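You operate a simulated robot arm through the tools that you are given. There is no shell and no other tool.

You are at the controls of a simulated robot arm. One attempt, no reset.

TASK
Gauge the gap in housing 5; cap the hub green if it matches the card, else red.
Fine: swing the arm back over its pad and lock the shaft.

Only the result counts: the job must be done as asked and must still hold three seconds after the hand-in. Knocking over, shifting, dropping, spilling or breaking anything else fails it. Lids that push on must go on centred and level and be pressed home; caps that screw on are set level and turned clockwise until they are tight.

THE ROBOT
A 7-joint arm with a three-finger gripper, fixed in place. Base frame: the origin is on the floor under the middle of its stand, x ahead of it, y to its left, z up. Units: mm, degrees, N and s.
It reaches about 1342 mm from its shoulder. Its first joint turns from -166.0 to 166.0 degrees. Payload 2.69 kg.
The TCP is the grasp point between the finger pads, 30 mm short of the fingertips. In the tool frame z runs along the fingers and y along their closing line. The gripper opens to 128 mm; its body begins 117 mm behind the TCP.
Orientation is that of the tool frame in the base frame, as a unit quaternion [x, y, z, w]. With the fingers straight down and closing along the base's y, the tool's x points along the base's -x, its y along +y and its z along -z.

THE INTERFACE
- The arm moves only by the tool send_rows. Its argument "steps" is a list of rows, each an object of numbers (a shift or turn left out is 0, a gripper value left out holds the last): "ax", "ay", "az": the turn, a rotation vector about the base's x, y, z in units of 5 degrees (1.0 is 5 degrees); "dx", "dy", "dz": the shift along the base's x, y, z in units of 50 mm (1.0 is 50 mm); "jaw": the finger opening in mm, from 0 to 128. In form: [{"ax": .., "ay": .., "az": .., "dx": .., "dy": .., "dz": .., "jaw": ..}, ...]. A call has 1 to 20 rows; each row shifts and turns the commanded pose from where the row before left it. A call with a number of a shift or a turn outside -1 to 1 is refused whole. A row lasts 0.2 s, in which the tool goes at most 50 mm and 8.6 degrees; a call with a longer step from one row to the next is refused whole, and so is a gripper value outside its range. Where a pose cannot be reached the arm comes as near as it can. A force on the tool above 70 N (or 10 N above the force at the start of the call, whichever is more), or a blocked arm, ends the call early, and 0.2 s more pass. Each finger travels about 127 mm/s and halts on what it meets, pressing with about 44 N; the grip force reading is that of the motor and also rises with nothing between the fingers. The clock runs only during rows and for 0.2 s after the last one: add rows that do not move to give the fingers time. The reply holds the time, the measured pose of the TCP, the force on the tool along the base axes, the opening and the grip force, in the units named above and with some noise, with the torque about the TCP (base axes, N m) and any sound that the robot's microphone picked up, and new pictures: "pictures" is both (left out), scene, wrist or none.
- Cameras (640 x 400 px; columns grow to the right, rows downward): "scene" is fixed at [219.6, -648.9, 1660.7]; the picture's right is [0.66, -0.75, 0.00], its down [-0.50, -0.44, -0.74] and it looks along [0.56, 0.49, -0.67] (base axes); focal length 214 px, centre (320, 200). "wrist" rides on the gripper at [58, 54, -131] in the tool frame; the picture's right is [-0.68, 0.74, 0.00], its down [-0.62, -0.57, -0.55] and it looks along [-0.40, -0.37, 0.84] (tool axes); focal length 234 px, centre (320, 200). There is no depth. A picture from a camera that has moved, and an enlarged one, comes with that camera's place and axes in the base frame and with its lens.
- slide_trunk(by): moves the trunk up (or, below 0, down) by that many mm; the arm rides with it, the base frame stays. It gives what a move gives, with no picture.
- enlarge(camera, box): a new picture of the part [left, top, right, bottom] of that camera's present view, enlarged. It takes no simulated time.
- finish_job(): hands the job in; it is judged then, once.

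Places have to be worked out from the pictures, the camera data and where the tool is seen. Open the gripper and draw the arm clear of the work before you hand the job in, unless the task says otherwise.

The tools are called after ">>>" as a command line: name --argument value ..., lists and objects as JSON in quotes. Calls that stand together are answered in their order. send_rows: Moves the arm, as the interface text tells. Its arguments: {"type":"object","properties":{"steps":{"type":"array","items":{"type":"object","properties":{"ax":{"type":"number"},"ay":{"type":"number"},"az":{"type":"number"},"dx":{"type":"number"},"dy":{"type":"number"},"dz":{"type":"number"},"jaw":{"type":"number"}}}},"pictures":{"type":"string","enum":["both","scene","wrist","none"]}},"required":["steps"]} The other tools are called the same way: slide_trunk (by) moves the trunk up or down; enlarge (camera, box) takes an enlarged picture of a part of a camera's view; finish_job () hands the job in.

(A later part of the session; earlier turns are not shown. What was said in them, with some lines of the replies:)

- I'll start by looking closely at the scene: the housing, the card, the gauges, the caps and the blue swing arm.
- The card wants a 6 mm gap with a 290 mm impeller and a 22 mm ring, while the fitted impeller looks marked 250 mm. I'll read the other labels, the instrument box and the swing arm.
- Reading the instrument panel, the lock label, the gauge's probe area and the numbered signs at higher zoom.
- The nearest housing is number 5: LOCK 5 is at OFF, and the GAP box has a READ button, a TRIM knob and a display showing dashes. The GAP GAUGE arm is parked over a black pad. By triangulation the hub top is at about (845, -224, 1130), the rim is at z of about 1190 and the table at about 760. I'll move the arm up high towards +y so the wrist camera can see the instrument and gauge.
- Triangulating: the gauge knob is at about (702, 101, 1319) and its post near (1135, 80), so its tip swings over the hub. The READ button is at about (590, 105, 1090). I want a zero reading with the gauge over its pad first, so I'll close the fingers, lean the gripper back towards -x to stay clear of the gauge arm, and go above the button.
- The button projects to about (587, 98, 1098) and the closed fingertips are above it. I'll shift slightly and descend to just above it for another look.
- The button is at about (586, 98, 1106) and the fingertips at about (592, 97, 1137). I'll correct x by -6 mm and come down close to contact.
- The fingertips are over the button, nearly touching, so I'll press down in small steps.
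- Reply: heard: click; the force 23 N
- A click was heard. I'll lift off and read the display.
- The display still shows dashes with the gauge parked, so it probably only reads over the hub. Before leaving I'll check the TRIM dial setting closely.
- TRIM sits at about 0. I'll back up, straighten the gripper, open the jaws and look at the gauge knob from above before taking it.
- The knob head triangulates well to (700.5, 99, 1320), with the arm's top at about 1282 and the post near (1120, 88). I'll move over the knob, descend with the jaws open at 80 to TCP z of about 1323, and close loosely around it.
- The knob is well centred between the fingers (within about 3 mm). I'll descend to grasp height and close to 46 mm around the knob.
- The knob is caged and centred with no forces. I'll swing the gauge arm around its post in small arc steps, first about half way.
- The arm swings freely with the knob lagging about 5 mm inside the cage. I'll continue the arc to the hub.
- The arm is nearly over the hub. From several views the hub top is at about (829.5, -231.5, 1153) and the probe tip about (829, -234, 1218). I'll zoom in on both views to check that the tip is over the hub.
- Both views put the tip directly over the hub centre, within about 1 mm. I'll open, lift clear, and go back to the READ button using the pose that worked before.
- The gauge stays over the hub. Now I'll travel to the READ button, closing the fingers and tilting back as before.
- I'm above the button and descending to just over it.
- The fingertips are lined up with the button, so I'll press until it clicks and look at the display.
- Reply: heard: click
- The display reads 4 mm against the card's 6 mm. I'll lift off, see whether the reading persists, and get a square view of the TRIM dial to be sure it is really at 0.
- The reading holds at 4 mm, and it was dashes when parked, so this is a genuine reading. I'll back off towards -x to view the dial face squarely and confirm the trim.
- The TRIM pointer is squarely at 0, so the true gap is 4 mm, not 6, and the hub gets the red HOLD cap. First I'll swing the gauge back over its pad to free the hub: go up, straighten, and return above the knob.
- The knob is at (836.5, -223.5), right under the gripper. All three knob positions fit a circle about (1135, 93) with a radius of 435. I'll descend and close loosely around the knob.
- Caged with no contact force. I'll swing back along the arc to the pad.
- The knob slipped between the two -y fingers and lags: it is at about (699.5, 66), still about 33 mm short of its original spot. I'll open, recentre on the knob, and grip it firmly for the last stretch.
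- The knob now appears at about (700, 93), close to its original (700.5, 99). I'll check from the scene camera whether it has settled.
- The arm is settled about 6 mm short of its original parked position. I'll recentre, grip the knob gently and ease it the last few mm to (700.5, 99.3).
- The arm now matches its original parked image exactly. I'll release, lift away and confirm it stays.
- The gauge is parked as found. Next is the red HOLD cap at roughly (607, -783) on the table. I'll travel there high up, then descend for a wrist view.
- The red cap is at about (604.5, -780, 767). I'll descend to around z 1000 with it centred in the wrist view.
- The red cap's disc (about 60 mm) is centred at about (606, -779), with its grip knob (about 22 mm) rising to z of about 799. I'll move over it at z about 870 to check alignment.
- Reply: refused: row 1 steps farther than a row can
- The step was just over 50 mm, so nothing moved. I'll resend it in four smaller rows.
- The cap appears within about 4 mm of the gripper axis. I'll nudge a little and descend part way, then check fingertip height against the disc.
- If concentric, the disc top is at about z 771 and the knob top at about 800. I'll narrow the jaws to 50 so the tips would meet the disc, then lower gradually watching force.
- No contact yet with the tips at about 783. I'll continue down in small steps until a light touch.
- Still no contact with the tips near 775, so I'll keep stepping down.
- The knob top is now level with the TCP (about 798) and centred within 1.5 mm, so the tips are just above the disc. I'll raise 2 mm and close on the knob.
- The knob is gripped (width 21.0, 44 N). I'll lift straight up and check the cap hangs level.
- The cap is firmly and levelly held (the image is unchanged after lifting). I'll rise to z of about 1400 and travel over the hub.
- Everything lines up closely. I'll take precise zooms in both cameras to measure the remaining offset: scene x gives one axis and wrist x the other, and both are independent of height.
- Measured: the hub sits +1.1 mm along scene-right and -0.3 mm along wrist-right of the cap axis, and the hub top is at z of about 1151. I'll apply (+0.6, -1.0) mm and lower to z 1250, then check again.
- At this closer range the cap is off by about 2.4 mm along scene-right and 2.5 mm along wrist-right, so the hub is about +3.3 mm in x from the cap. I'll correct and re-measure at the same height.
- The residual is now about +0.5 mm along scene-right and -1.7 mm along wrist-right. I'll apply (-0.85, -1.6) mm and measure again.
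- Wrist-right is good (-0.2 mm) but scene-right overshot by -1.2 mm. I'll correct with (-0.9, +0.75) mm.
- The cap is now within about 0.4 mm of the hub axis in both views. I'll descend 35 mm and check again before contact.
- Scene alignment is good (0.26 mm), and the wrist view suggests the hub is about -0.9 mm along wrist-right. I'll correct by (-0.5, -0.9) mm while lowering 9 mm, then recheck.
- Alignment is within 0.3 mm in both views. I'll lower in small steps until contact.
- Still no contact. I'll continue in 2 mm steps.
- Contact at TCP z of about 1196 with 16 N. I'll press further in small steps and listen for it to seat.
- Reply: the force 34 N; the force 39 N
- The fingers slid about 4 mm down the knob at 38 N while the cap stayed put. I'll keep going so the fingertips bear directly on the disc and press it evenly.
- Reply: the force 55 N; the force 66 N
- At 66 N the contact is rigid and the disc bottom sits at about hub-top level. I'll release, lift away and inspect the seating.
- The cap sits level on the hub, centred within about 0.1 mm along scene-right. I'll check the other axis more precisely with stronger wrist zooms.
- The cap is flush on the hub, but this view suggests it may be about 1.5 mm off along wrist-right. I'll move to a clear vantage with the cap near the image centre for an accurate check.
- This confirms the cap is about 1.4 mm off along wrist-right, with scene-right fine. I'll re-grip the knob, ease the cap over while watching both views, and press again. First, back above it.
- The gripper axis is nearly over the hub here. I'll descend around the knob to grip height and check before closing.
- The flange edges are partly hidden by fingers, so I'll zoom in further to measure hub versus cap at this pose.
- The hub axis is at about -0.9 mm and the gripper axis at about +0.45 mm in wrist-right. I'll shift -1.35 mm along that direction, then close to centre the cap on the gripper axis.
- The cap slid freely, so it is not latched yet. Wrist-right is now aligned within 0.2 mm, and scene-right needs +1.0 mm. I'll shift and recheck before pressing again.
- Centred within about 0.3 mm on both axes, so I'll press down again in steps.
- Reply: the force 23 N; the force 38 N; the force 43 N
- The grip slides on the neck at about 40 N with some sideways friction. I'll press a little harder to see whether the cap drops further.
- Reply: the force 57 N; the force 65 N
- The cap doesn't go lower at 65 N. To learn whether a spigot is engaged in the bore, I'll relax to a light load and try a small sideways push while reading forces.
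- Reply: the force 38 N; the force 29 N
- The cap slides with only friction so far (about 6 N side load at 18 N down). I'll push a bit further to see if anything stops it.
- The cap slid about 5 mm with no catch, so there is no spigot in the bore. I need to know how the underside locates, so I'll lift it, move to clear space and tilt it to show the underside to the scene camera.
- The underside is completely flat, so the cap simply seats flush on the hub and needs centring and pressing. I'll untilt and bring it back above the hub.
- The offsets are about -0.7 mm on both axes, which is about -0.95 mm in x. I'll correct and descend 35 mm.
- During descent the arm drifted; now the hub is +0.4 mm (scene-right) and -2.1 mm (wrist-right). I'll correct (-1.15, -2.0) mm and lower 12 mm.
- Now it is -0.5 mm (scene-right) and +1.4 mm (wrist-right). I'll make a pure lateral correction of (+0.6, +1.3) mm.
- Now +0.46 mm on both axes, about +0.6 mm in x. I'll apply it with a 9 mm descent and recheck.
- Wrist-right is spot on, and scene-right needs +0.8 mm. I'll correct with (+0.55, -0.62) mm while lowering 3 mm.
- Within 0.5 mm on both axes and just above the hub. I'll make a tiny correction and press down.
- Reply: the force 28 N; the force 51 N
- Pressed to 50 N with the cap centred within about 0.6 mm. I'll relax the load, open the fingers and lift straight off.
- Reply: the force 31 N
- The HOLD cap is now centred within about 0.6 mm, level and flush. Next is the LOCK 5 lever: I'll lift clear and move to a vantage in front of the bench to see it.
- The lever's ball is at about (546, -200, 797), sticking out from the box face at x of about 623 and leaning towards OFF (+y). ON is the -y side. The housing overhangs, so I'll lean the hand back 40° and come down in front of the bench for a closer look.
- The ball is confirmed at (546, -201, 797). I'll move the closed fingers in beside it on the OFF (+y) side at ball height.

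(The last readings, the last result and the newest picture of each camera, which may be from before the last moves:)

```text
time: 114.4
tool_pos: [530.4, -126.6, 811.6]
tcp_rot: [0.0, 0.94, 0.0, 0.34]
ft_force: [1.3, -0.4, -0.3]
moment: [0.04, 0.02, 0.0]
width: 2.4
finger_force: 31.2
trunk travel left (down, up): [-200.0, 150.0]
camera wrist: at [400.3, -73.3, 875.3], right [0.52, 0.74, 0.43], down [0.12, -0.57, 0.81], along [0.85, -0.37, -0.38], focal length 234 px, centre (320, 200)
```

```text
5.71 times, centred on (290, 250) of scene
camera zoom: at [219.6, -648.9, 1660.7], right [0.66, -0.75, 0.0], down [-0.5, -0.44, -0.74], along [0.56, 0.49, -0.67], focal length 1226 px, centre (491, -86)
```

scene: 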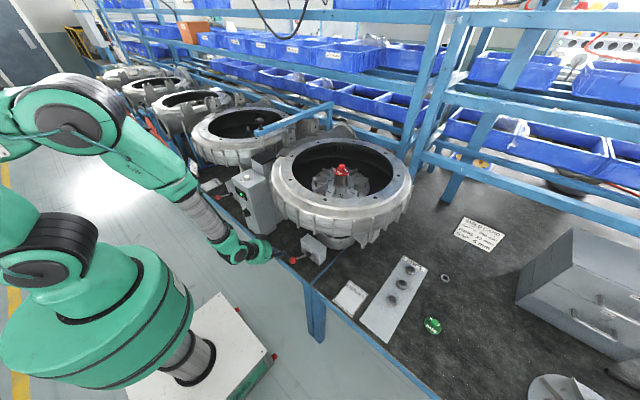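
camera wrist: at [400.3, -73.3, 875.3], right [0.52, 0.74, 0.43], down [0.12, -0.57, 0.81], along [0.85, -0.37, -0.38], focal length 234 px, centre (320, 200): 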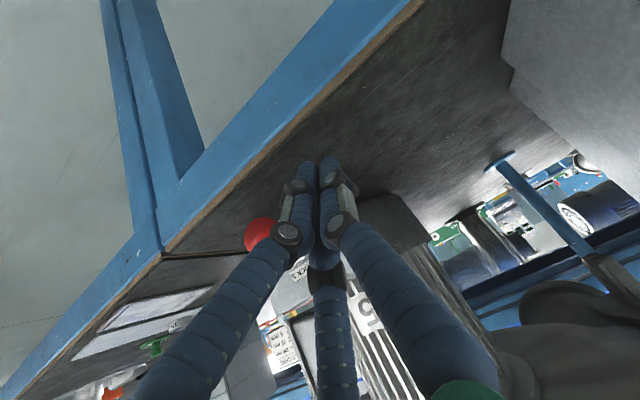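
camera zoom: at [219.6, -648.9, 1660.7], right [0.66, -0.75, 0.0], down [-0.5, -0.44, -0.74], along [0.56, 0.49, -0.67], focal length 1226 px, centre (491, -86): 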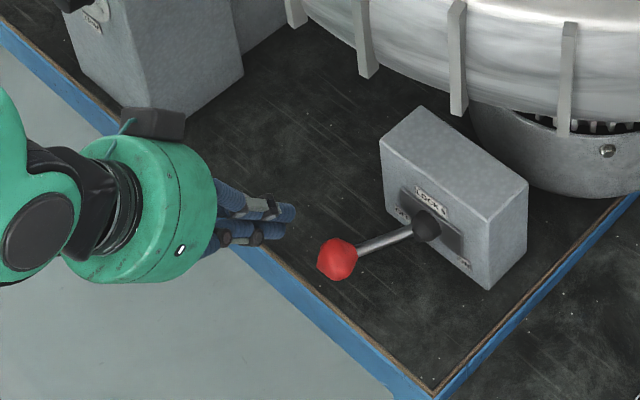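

The fingers are beside the ball at the right height. I'll sweep towards -y, gently up to contact first.

>>> send_rows --steps '[{"dy": -0.25}, {"dy": -0.25}, {}]' --pictures "none"

>>> send_rows --steps '[{"dy": -0.2}, {}]' --pictures "none"

>>> send_rows --steps '[{"dy": -0.2}, {}]' --pictures "scene"

>>> enlarge --camera "scene" --box '[240, 215, 340, 285]'

```text
time: 115.2
tool_pos: [529.5, -151.0, 812.5]
tcp_rot: [0.0, 0.94, 0.0, 0.342]
ft_force: [0.0, -0.2, 0.6]
moment: [0.02, 0.04, 0.04]
width: 2.3
finger_force: 31.6
trunk travel left (down, up): [-200.0, 150.0]
```

```text
time: 115.8
tool_pos: [530.5, -161.4, 812.3]
tcp_rot: [0.0, 0.94, 0.0, 0.342]
ft_force: [-0.6, 0.0, -0.7]
moment: [-0.01, -0.02, 0.01]
width: 2.0
finger_force: 31.6
trunk travel left (down, up): [-200.0, 150.0]
```

```text
time: 116.4
tool_pos: [530.0, -171.1, 814.2]
tcp_rot: [0.0, 0.94, 0.0, 0.342]
ft_force: [-1.8, 3.9, -0.2]
moment: [0.03, 0.02, 0.04]
width: 1.9
finger_force: 31.7
trunk travel left (down, up): [-200.0, 150.0]
```

scene: 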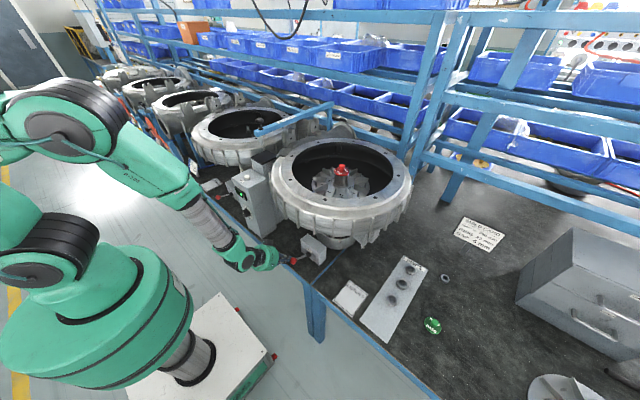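

```text
5.71 times, centred on (290, 250) of scene
camera zoom: at [219.6, -648.9, 1660.7], right [0.66, -0.75, 0.0], down [-0.5, -0.44, -0.74], along [0.56, 0.49, -0.67], focal length 1226 px, centre (491, -86)
```

zoom: 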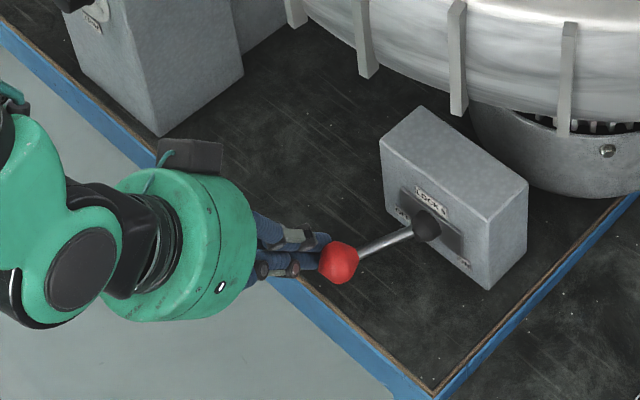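

Contact with the ball (about 4 N). I'll keep pushing towards ON in steps.

>>> send_rows --steps '[{"dy": -0.2}, {"dy": -0.2}, {}]' --pictures "none"

>>> send_rows --steps '[{"dy": -0.2}, {"dy": -0.2}, {}]' --pictures "scene"

>>> enlarge --camera "scene" --box '[260, 215, 360, 285]'

```text
time: 117.2
tool_pos: [530.2, -190.3, 815.6]
tcp_rot: [0.0, 0.94, 0.0, 0.341]
ft_force: [0.3, 0.7, 0.2]
moment: [0.01, -0.01, 0.01]
width: 2.2
finger_force: 31.7
trunk travel left (down, up): [-200.0, 150.0]
```

```text
time: 118.0
tool_pos: [530.5, -212.0, 815.7]
tcp_rot: [-0.001, 0.94, 0.0, 0.34]
ft_force: [-0.1, 0.0, -0.2]
moment: [0.01, 0.01, 0.03]
width: 2.1
finger_force: 31.0
trunk travel left (down, up): [-200.0, 150.0]
```

scene: 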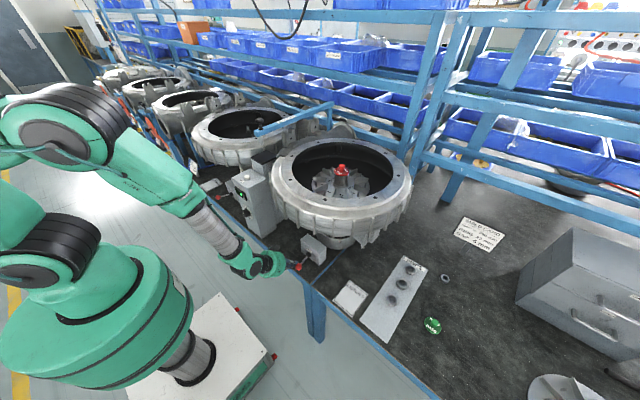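

```text
5.71 times, centred on (310, 250) of scene
camera zoom: at [219.6, -648.9, 1660.7], right [0.66, -0.75, 0.0], down [-0.5, -0.44, -0.74], along [0.56, 0.49, -0.67], focal length 1226 px, centre (377, -86)
```

zoom: 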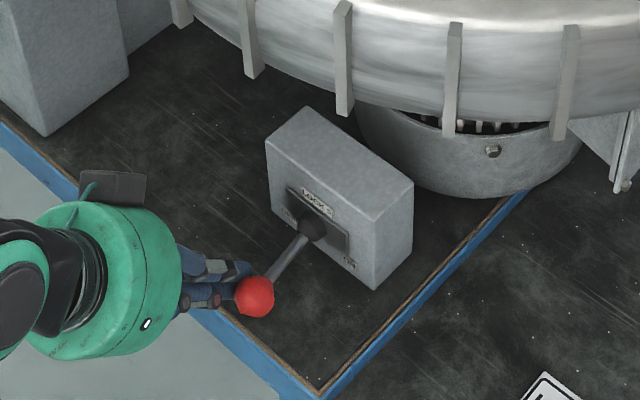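

The lever is swinging over (ball now at y of about -241). I'll continue to the ON stop.

>>> send_rows --steps '[{"dy": -0.2}, {"dy": -0.2}, {}]' --pictures "none"

>>> send_rows --steps '[{"dy": -0.2}, {"dy": -0.1}, {}]' --pictures "scene"

>>> enlarge --camera "scene" --box '[260, 215, 360, 285]'

```text
time: 118.8
tool_pos: [530.2, -230.8, 812.8]
tcp_rot: [-0.001, 0.94, 0.001, 0.341]
ft_force: [0.6, -0.5, -0.1]
moment: [-0.01, 0.01, 0.0]
width: 2.1
finger_force: 31.2
trunk travel left (down, up): [-200.0, 150.0]
```

```text
time: 119.4
tool_pos: [530.5, -234.4, 814.6]
tcp_rot: [-0.007, 0.94, 0.004, 0.342]
ft_force: [3.7, 24.1, 8.0]
moment: [0.08, -0.47, 0.44]
width: 2.1
finger_force: 31.5
trunk travel left (down, up): [-200.0, 150.0]
stopped in row 2: the force on the tool passed its limit at 79 N (the readings are from after the stop); the commanded pose is now the measured one
```

scene: 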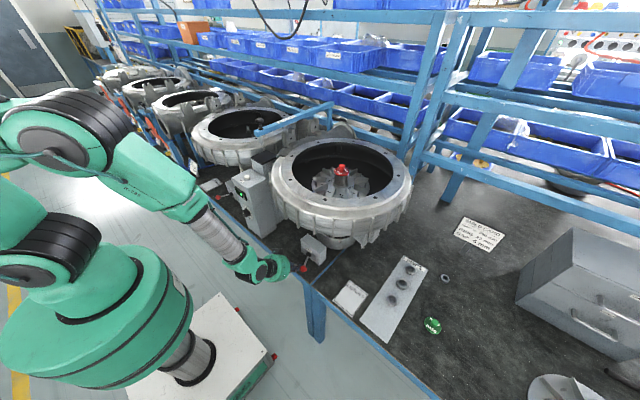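

```text
5.71 times, centred on (310, 250) of scene
camera zoom: at [219.6, -648.9, 1660.7], right [0.66, -0.75, 0.0], down [-0.5, -0.44, -0.74], along [0.56, 0.49, -0.67], focal length 1226 px, centre (377, -86)
```

zoom: 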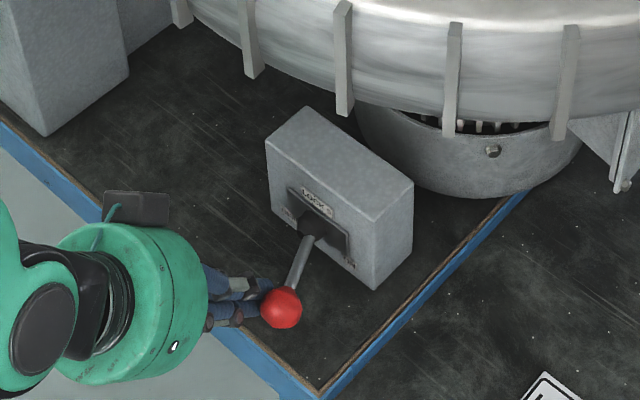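

The lever reached a hard stop with the ball at y of about -263, the mirror of its OFF position about the pivot. I'll back off and see whether it stays.

>>> send_rows --steps '[{"dy": 0.2}, {"dy": 0.4}, {"dy": 0.6}, {"dy": 0.6}, {}]' --pictures "scene"

>>> enlarge --camera "scene" --box '[285, 225, 333, 270]'

```text
time: 120.6
tool_pos: [529.8, -147.0, 815.1]
tcp_rot: [-0.004, 0.94, 0.003, 0.341]
ft_force: [-0.3, 0.0, 1.0]
moment: [-0.03, 0.01, -0.04]
width: 2.1
finger_force: 31.5
trunk travel left (down, up): [-200.0, 150.0]
```

scene: 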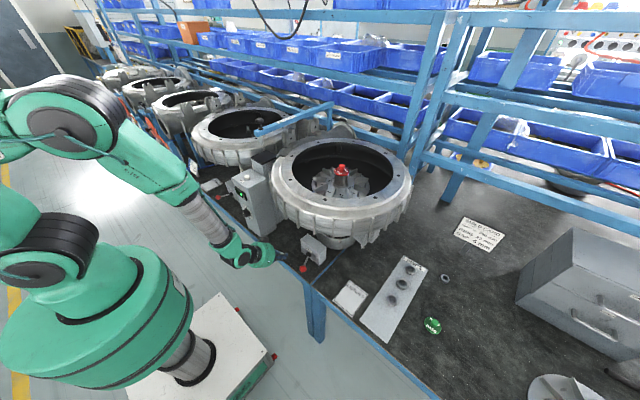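

```text
8.89 times, centred on (309, 248) of scene
camera zoom: at [219.6, -648.9, 1660.7], right [0.66, -0.75, 0.0], down [-0.5, -0.44, -0.74], along [0.56, 0.49, -0.67], focal length 1906 px, centre (418, -222)
```

zoom: 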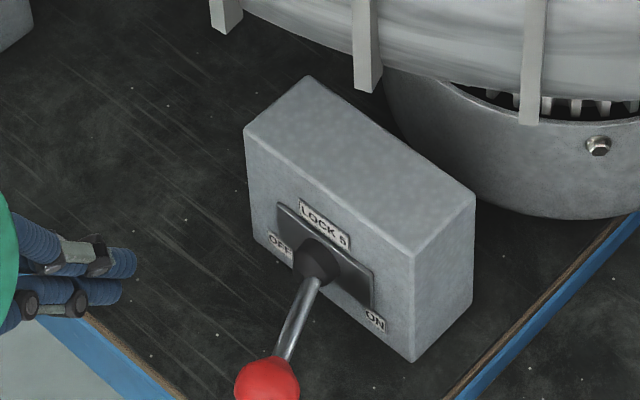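

The lever stays put past centre, but I want to be sure it's fully at ON. I'll look closely with the wrist camera.

>>> send_rows --steps '[{}]' --pictures "wrist"

>>> enlarge --camera "wrist" --box '[160, 180, 400, 360]'

>>> enlarge --camera "scene" --box '[295, 242, 327, 272]'

>>> enlarge --camera "scene" --box '[190, 165, 250, 225]'

```text
time: 121.0
tool_pos: [528.9, -147.7, 815.5]
tcp_rot: [-0.004, 0.94, 0.003, 0.342]
ft_force: [-0.4, -0.8, -0.1]
moment: [0.01, 0.02, 0.01]
width: 2.1
finger_force: 31.5
trunk travel left (down, up): [-200.0, 150.0]
camera wrist: at [398.2, -96.1, 877.1], right [0.51, 0.74, 0.44], down [0.13, -0.57, 0.81], along [0.85, -0.36, -0.38], focal length 234 px, centre (320, 200)
```

wrist: 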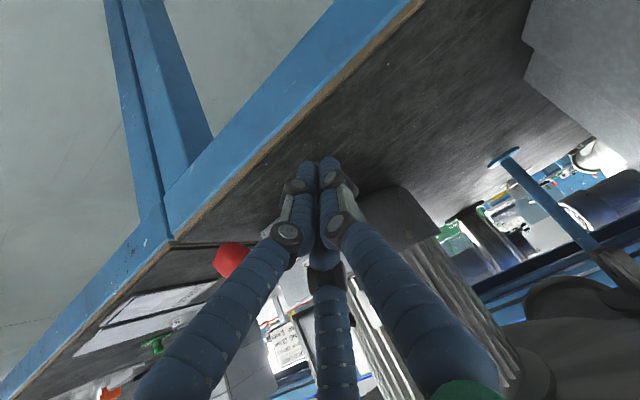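

```text
2.22 times, centred on (280, 270) of wrist
camera zoom: at [398.2, -96.1, 877.1], right [0.51, 0.74, 0.44], down [0.13, -0.57, 0.81], along [0.85, -0.36, -0.38], focal length 520 px, centre (409, 44)
```

zoom: 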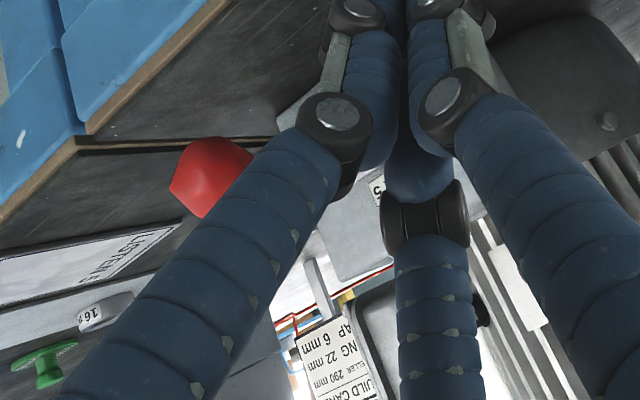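

```text
13.33 times, centred on (311, 257) of scene
camera zoom: at [219.6, -648.9, 1660.7], right [0.66, -0.75, 0.0], down [-0.5, -0.44, -0.74], along [0.56, 0.49, -0.67], focal length 2860 px, centre (440, -560)
```

zoom: 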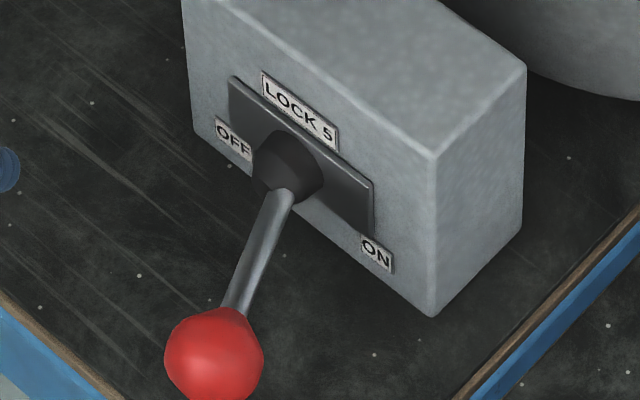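

```text
6.67 times, centred on (220, 195) of scene
camera zoom: at [219.6, -648.9, 1660.7], right [0.66, -0.75, 0.0], down [-0.5, -0.44, -0.74], along [0.56, 0.49, -0.67], focal length 1430 px, centre (987, 233)
```

zoom: 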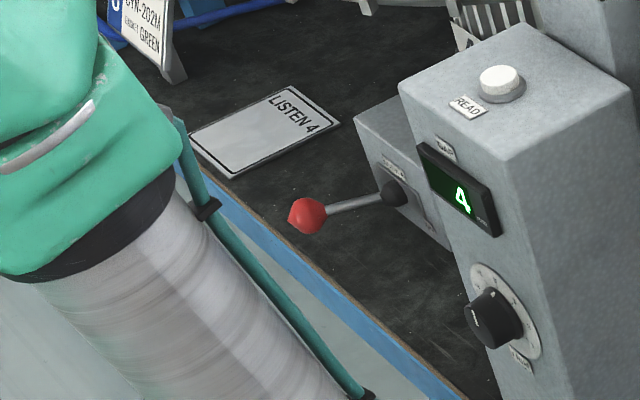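

The lever is about 23–25° past centre on the ON side, mirroring its OFF angle, and it held where it hit the stop. I'll withdraw the arm the way it came, straighten up, open the gripper and verify everything.

>>> send_rows --steps '[{"dx": -0.73, "dz": 0.58}, {"dx": -0.73, "dz": 0.58}, {"dx": -0.73, "dz": 0.58}, {"dz": 0.9, "ay": 0.667}, {"dz": 0.9, "ay": 0.667}, {"dz": 0.9, "ay": 0.667}, {"dz": 0.9, "ay": 0.667}, {"dz": 0.9, "ay": 0.667}, {"dz": 0.9, "ay": 0.667}, {"dz": 0.9, "ay": 0.667}, {"dz": 0.9, "ay": 0.667}, {"dz": 0.9, "ay": 0.667}, {"dz": 0.9, "ay": 0.667}, {"dz": 0.9, "ay": 0.667}, {"dz": 0.9, "ay": 0.667}, {"jaw": 80}, {"jaw": 128}, {}]' --pictures "both"

>>> enlarge --camera "scene" --box '[285, 225, 333, 270]'

>>> enlarge --camera "scene" --box '[240, 95, 400, 215]'

>>> enlarge --camera "scene" --box '[321, 155, 361, 180]'

>>> enlarge --camera "scene" --box '[240, 120, 290, 170]'

```text
time: 124.8
tool_pos: [420.0, -149.5, 1442.9]
tcp_rot: [-0.003, 1.0, 0.004, 0.0]
ft_force: [0.3, 0.8, 0.1]
moment: [-0.04, 0.0, -0.01]
width: 127.7
finger_force: 0.1
trunk travel left (down, up): [-200.0, 150.0]
camera wrist: at [361.7, -96.9, 1574.4], right [0.67, 0.74, 0.01], down [0.62, -0.57, 0.54], along [0.41, -0.36, -0.84], focal length 234 px, centre (320, 200)
```

scene: 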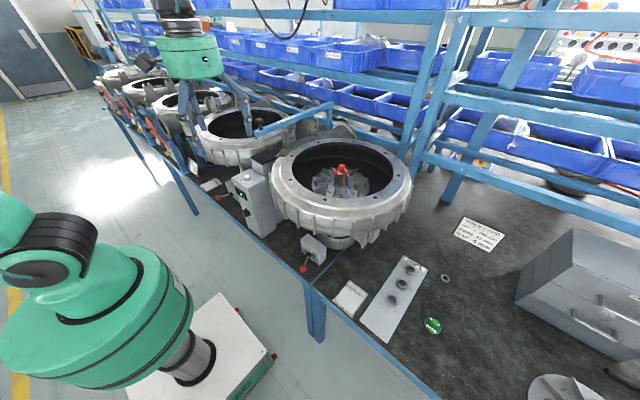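
wrist: 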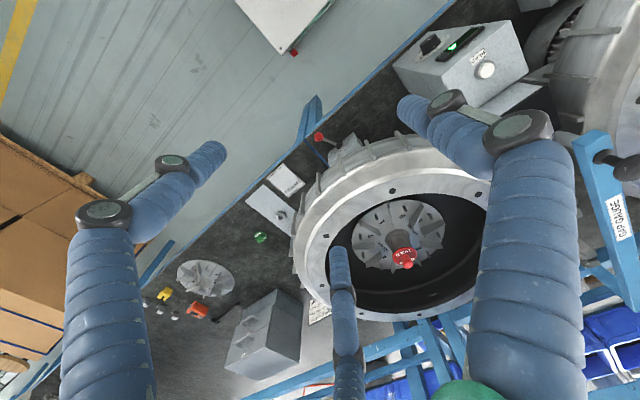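

```text
8.89 times, centred on (309, 248) of scene
camera zoom: at [219.6, -648.9, 1660.7], right [0.66, -0.75, 0.0], down [-0.5, -0.44, -0.74], along [0.56, 0.49, -0.67], focal length 1906 px, centre (418, -222)
```

zoom: 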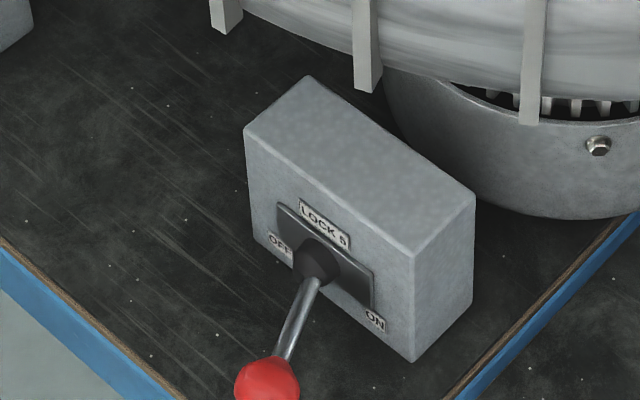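

```text
3.33 times, centred on (320, 155) of scene
camera zoom: at [219.6, -648.9, 1660.7], right [0.66, -0.75, 0.0], down [-0.5, -0.44, -0.74], along [0.56, 0.49, -0.67], focal length 715 px, centre (320, 350)
```

zoom: 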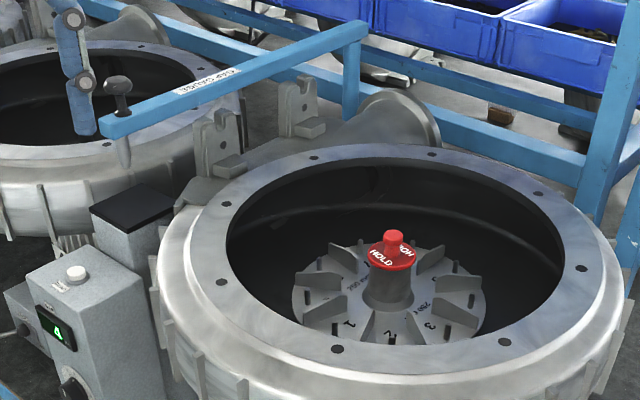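

```text
16.00 times, centred on (341, 168) of scene
camera zoom: at [219.6, -648.9, 1660.7], right [0.66, -0.75, 0.0], down [-0.5, -0.44, -0.74], along [0.56, 0.49, -0.67], focal length 3432 px, centre (-16, 720)
```

zoom: 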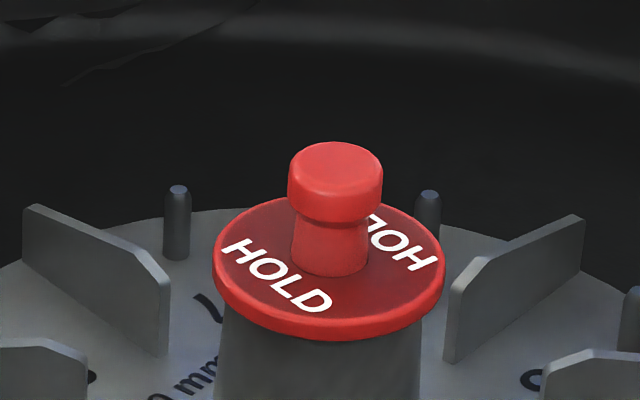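

```text
8.00 times, centred on (265, 145) of scene
camera zoom: at [219.6, -648.9, 1660.7], right [0.66, -0.75, 0.0], down [-0.5, -0.44, -0.74], along [0.56, 0.49, -0.67], focal length 1716 px, centre (760, 640)
```

zoom: 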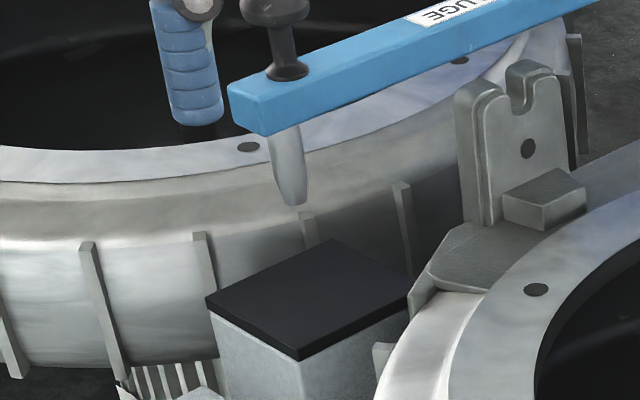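

Everything checks out:
- The display holds 4 mm against the card's 6 mm, so the red HOLD cap is on the hub, level and centred.
- The gap gauge is parked over its pad exactly as at the start.
- LOCK 5 rests at ON.
- The gripper is open and clear of the work.

I'm handing the job in.

>>> finish_job

```text
The job is handed in.
```

I gauged housing 5 and capped its hub red: the gauge read 4 mm and the card asks for 6 mm. The job is handed in, but I haven't seen a verdict.

- **Reading:** the TRIM dial was at 0. With the gauge parked over its pad, READ showed only dashes, so the 4 mm came from the hub itself.
- **Cap:** the red HOLD cap is level and about 0.6 mm off centre. I pressed it on at about 50 N. It took two tries: the first placement was about 1.4 mm off, so I lifted it and set it again. Its underside is flat, so it rests flush on the hub and nothing latches it.
- **Gauge arm:** it is back over its pad and matches the opening picture. It slipped in my grip on the way back, and I eased it the last few millimetres.
- **Shaft lock:** I pushed the LOCK 5 lever over to ON until it hit a hard stop (about 79 N). It stayed there when I let go.
- **Your "Fine:" line:** I took it as "finally", so I parked the arm and locked the shaft even though the gap did not match.

The impeller turned very slightly while I pressed the cap, before the shaft was locked. The gripper is open and clear, and I saw nothing else disturbed.
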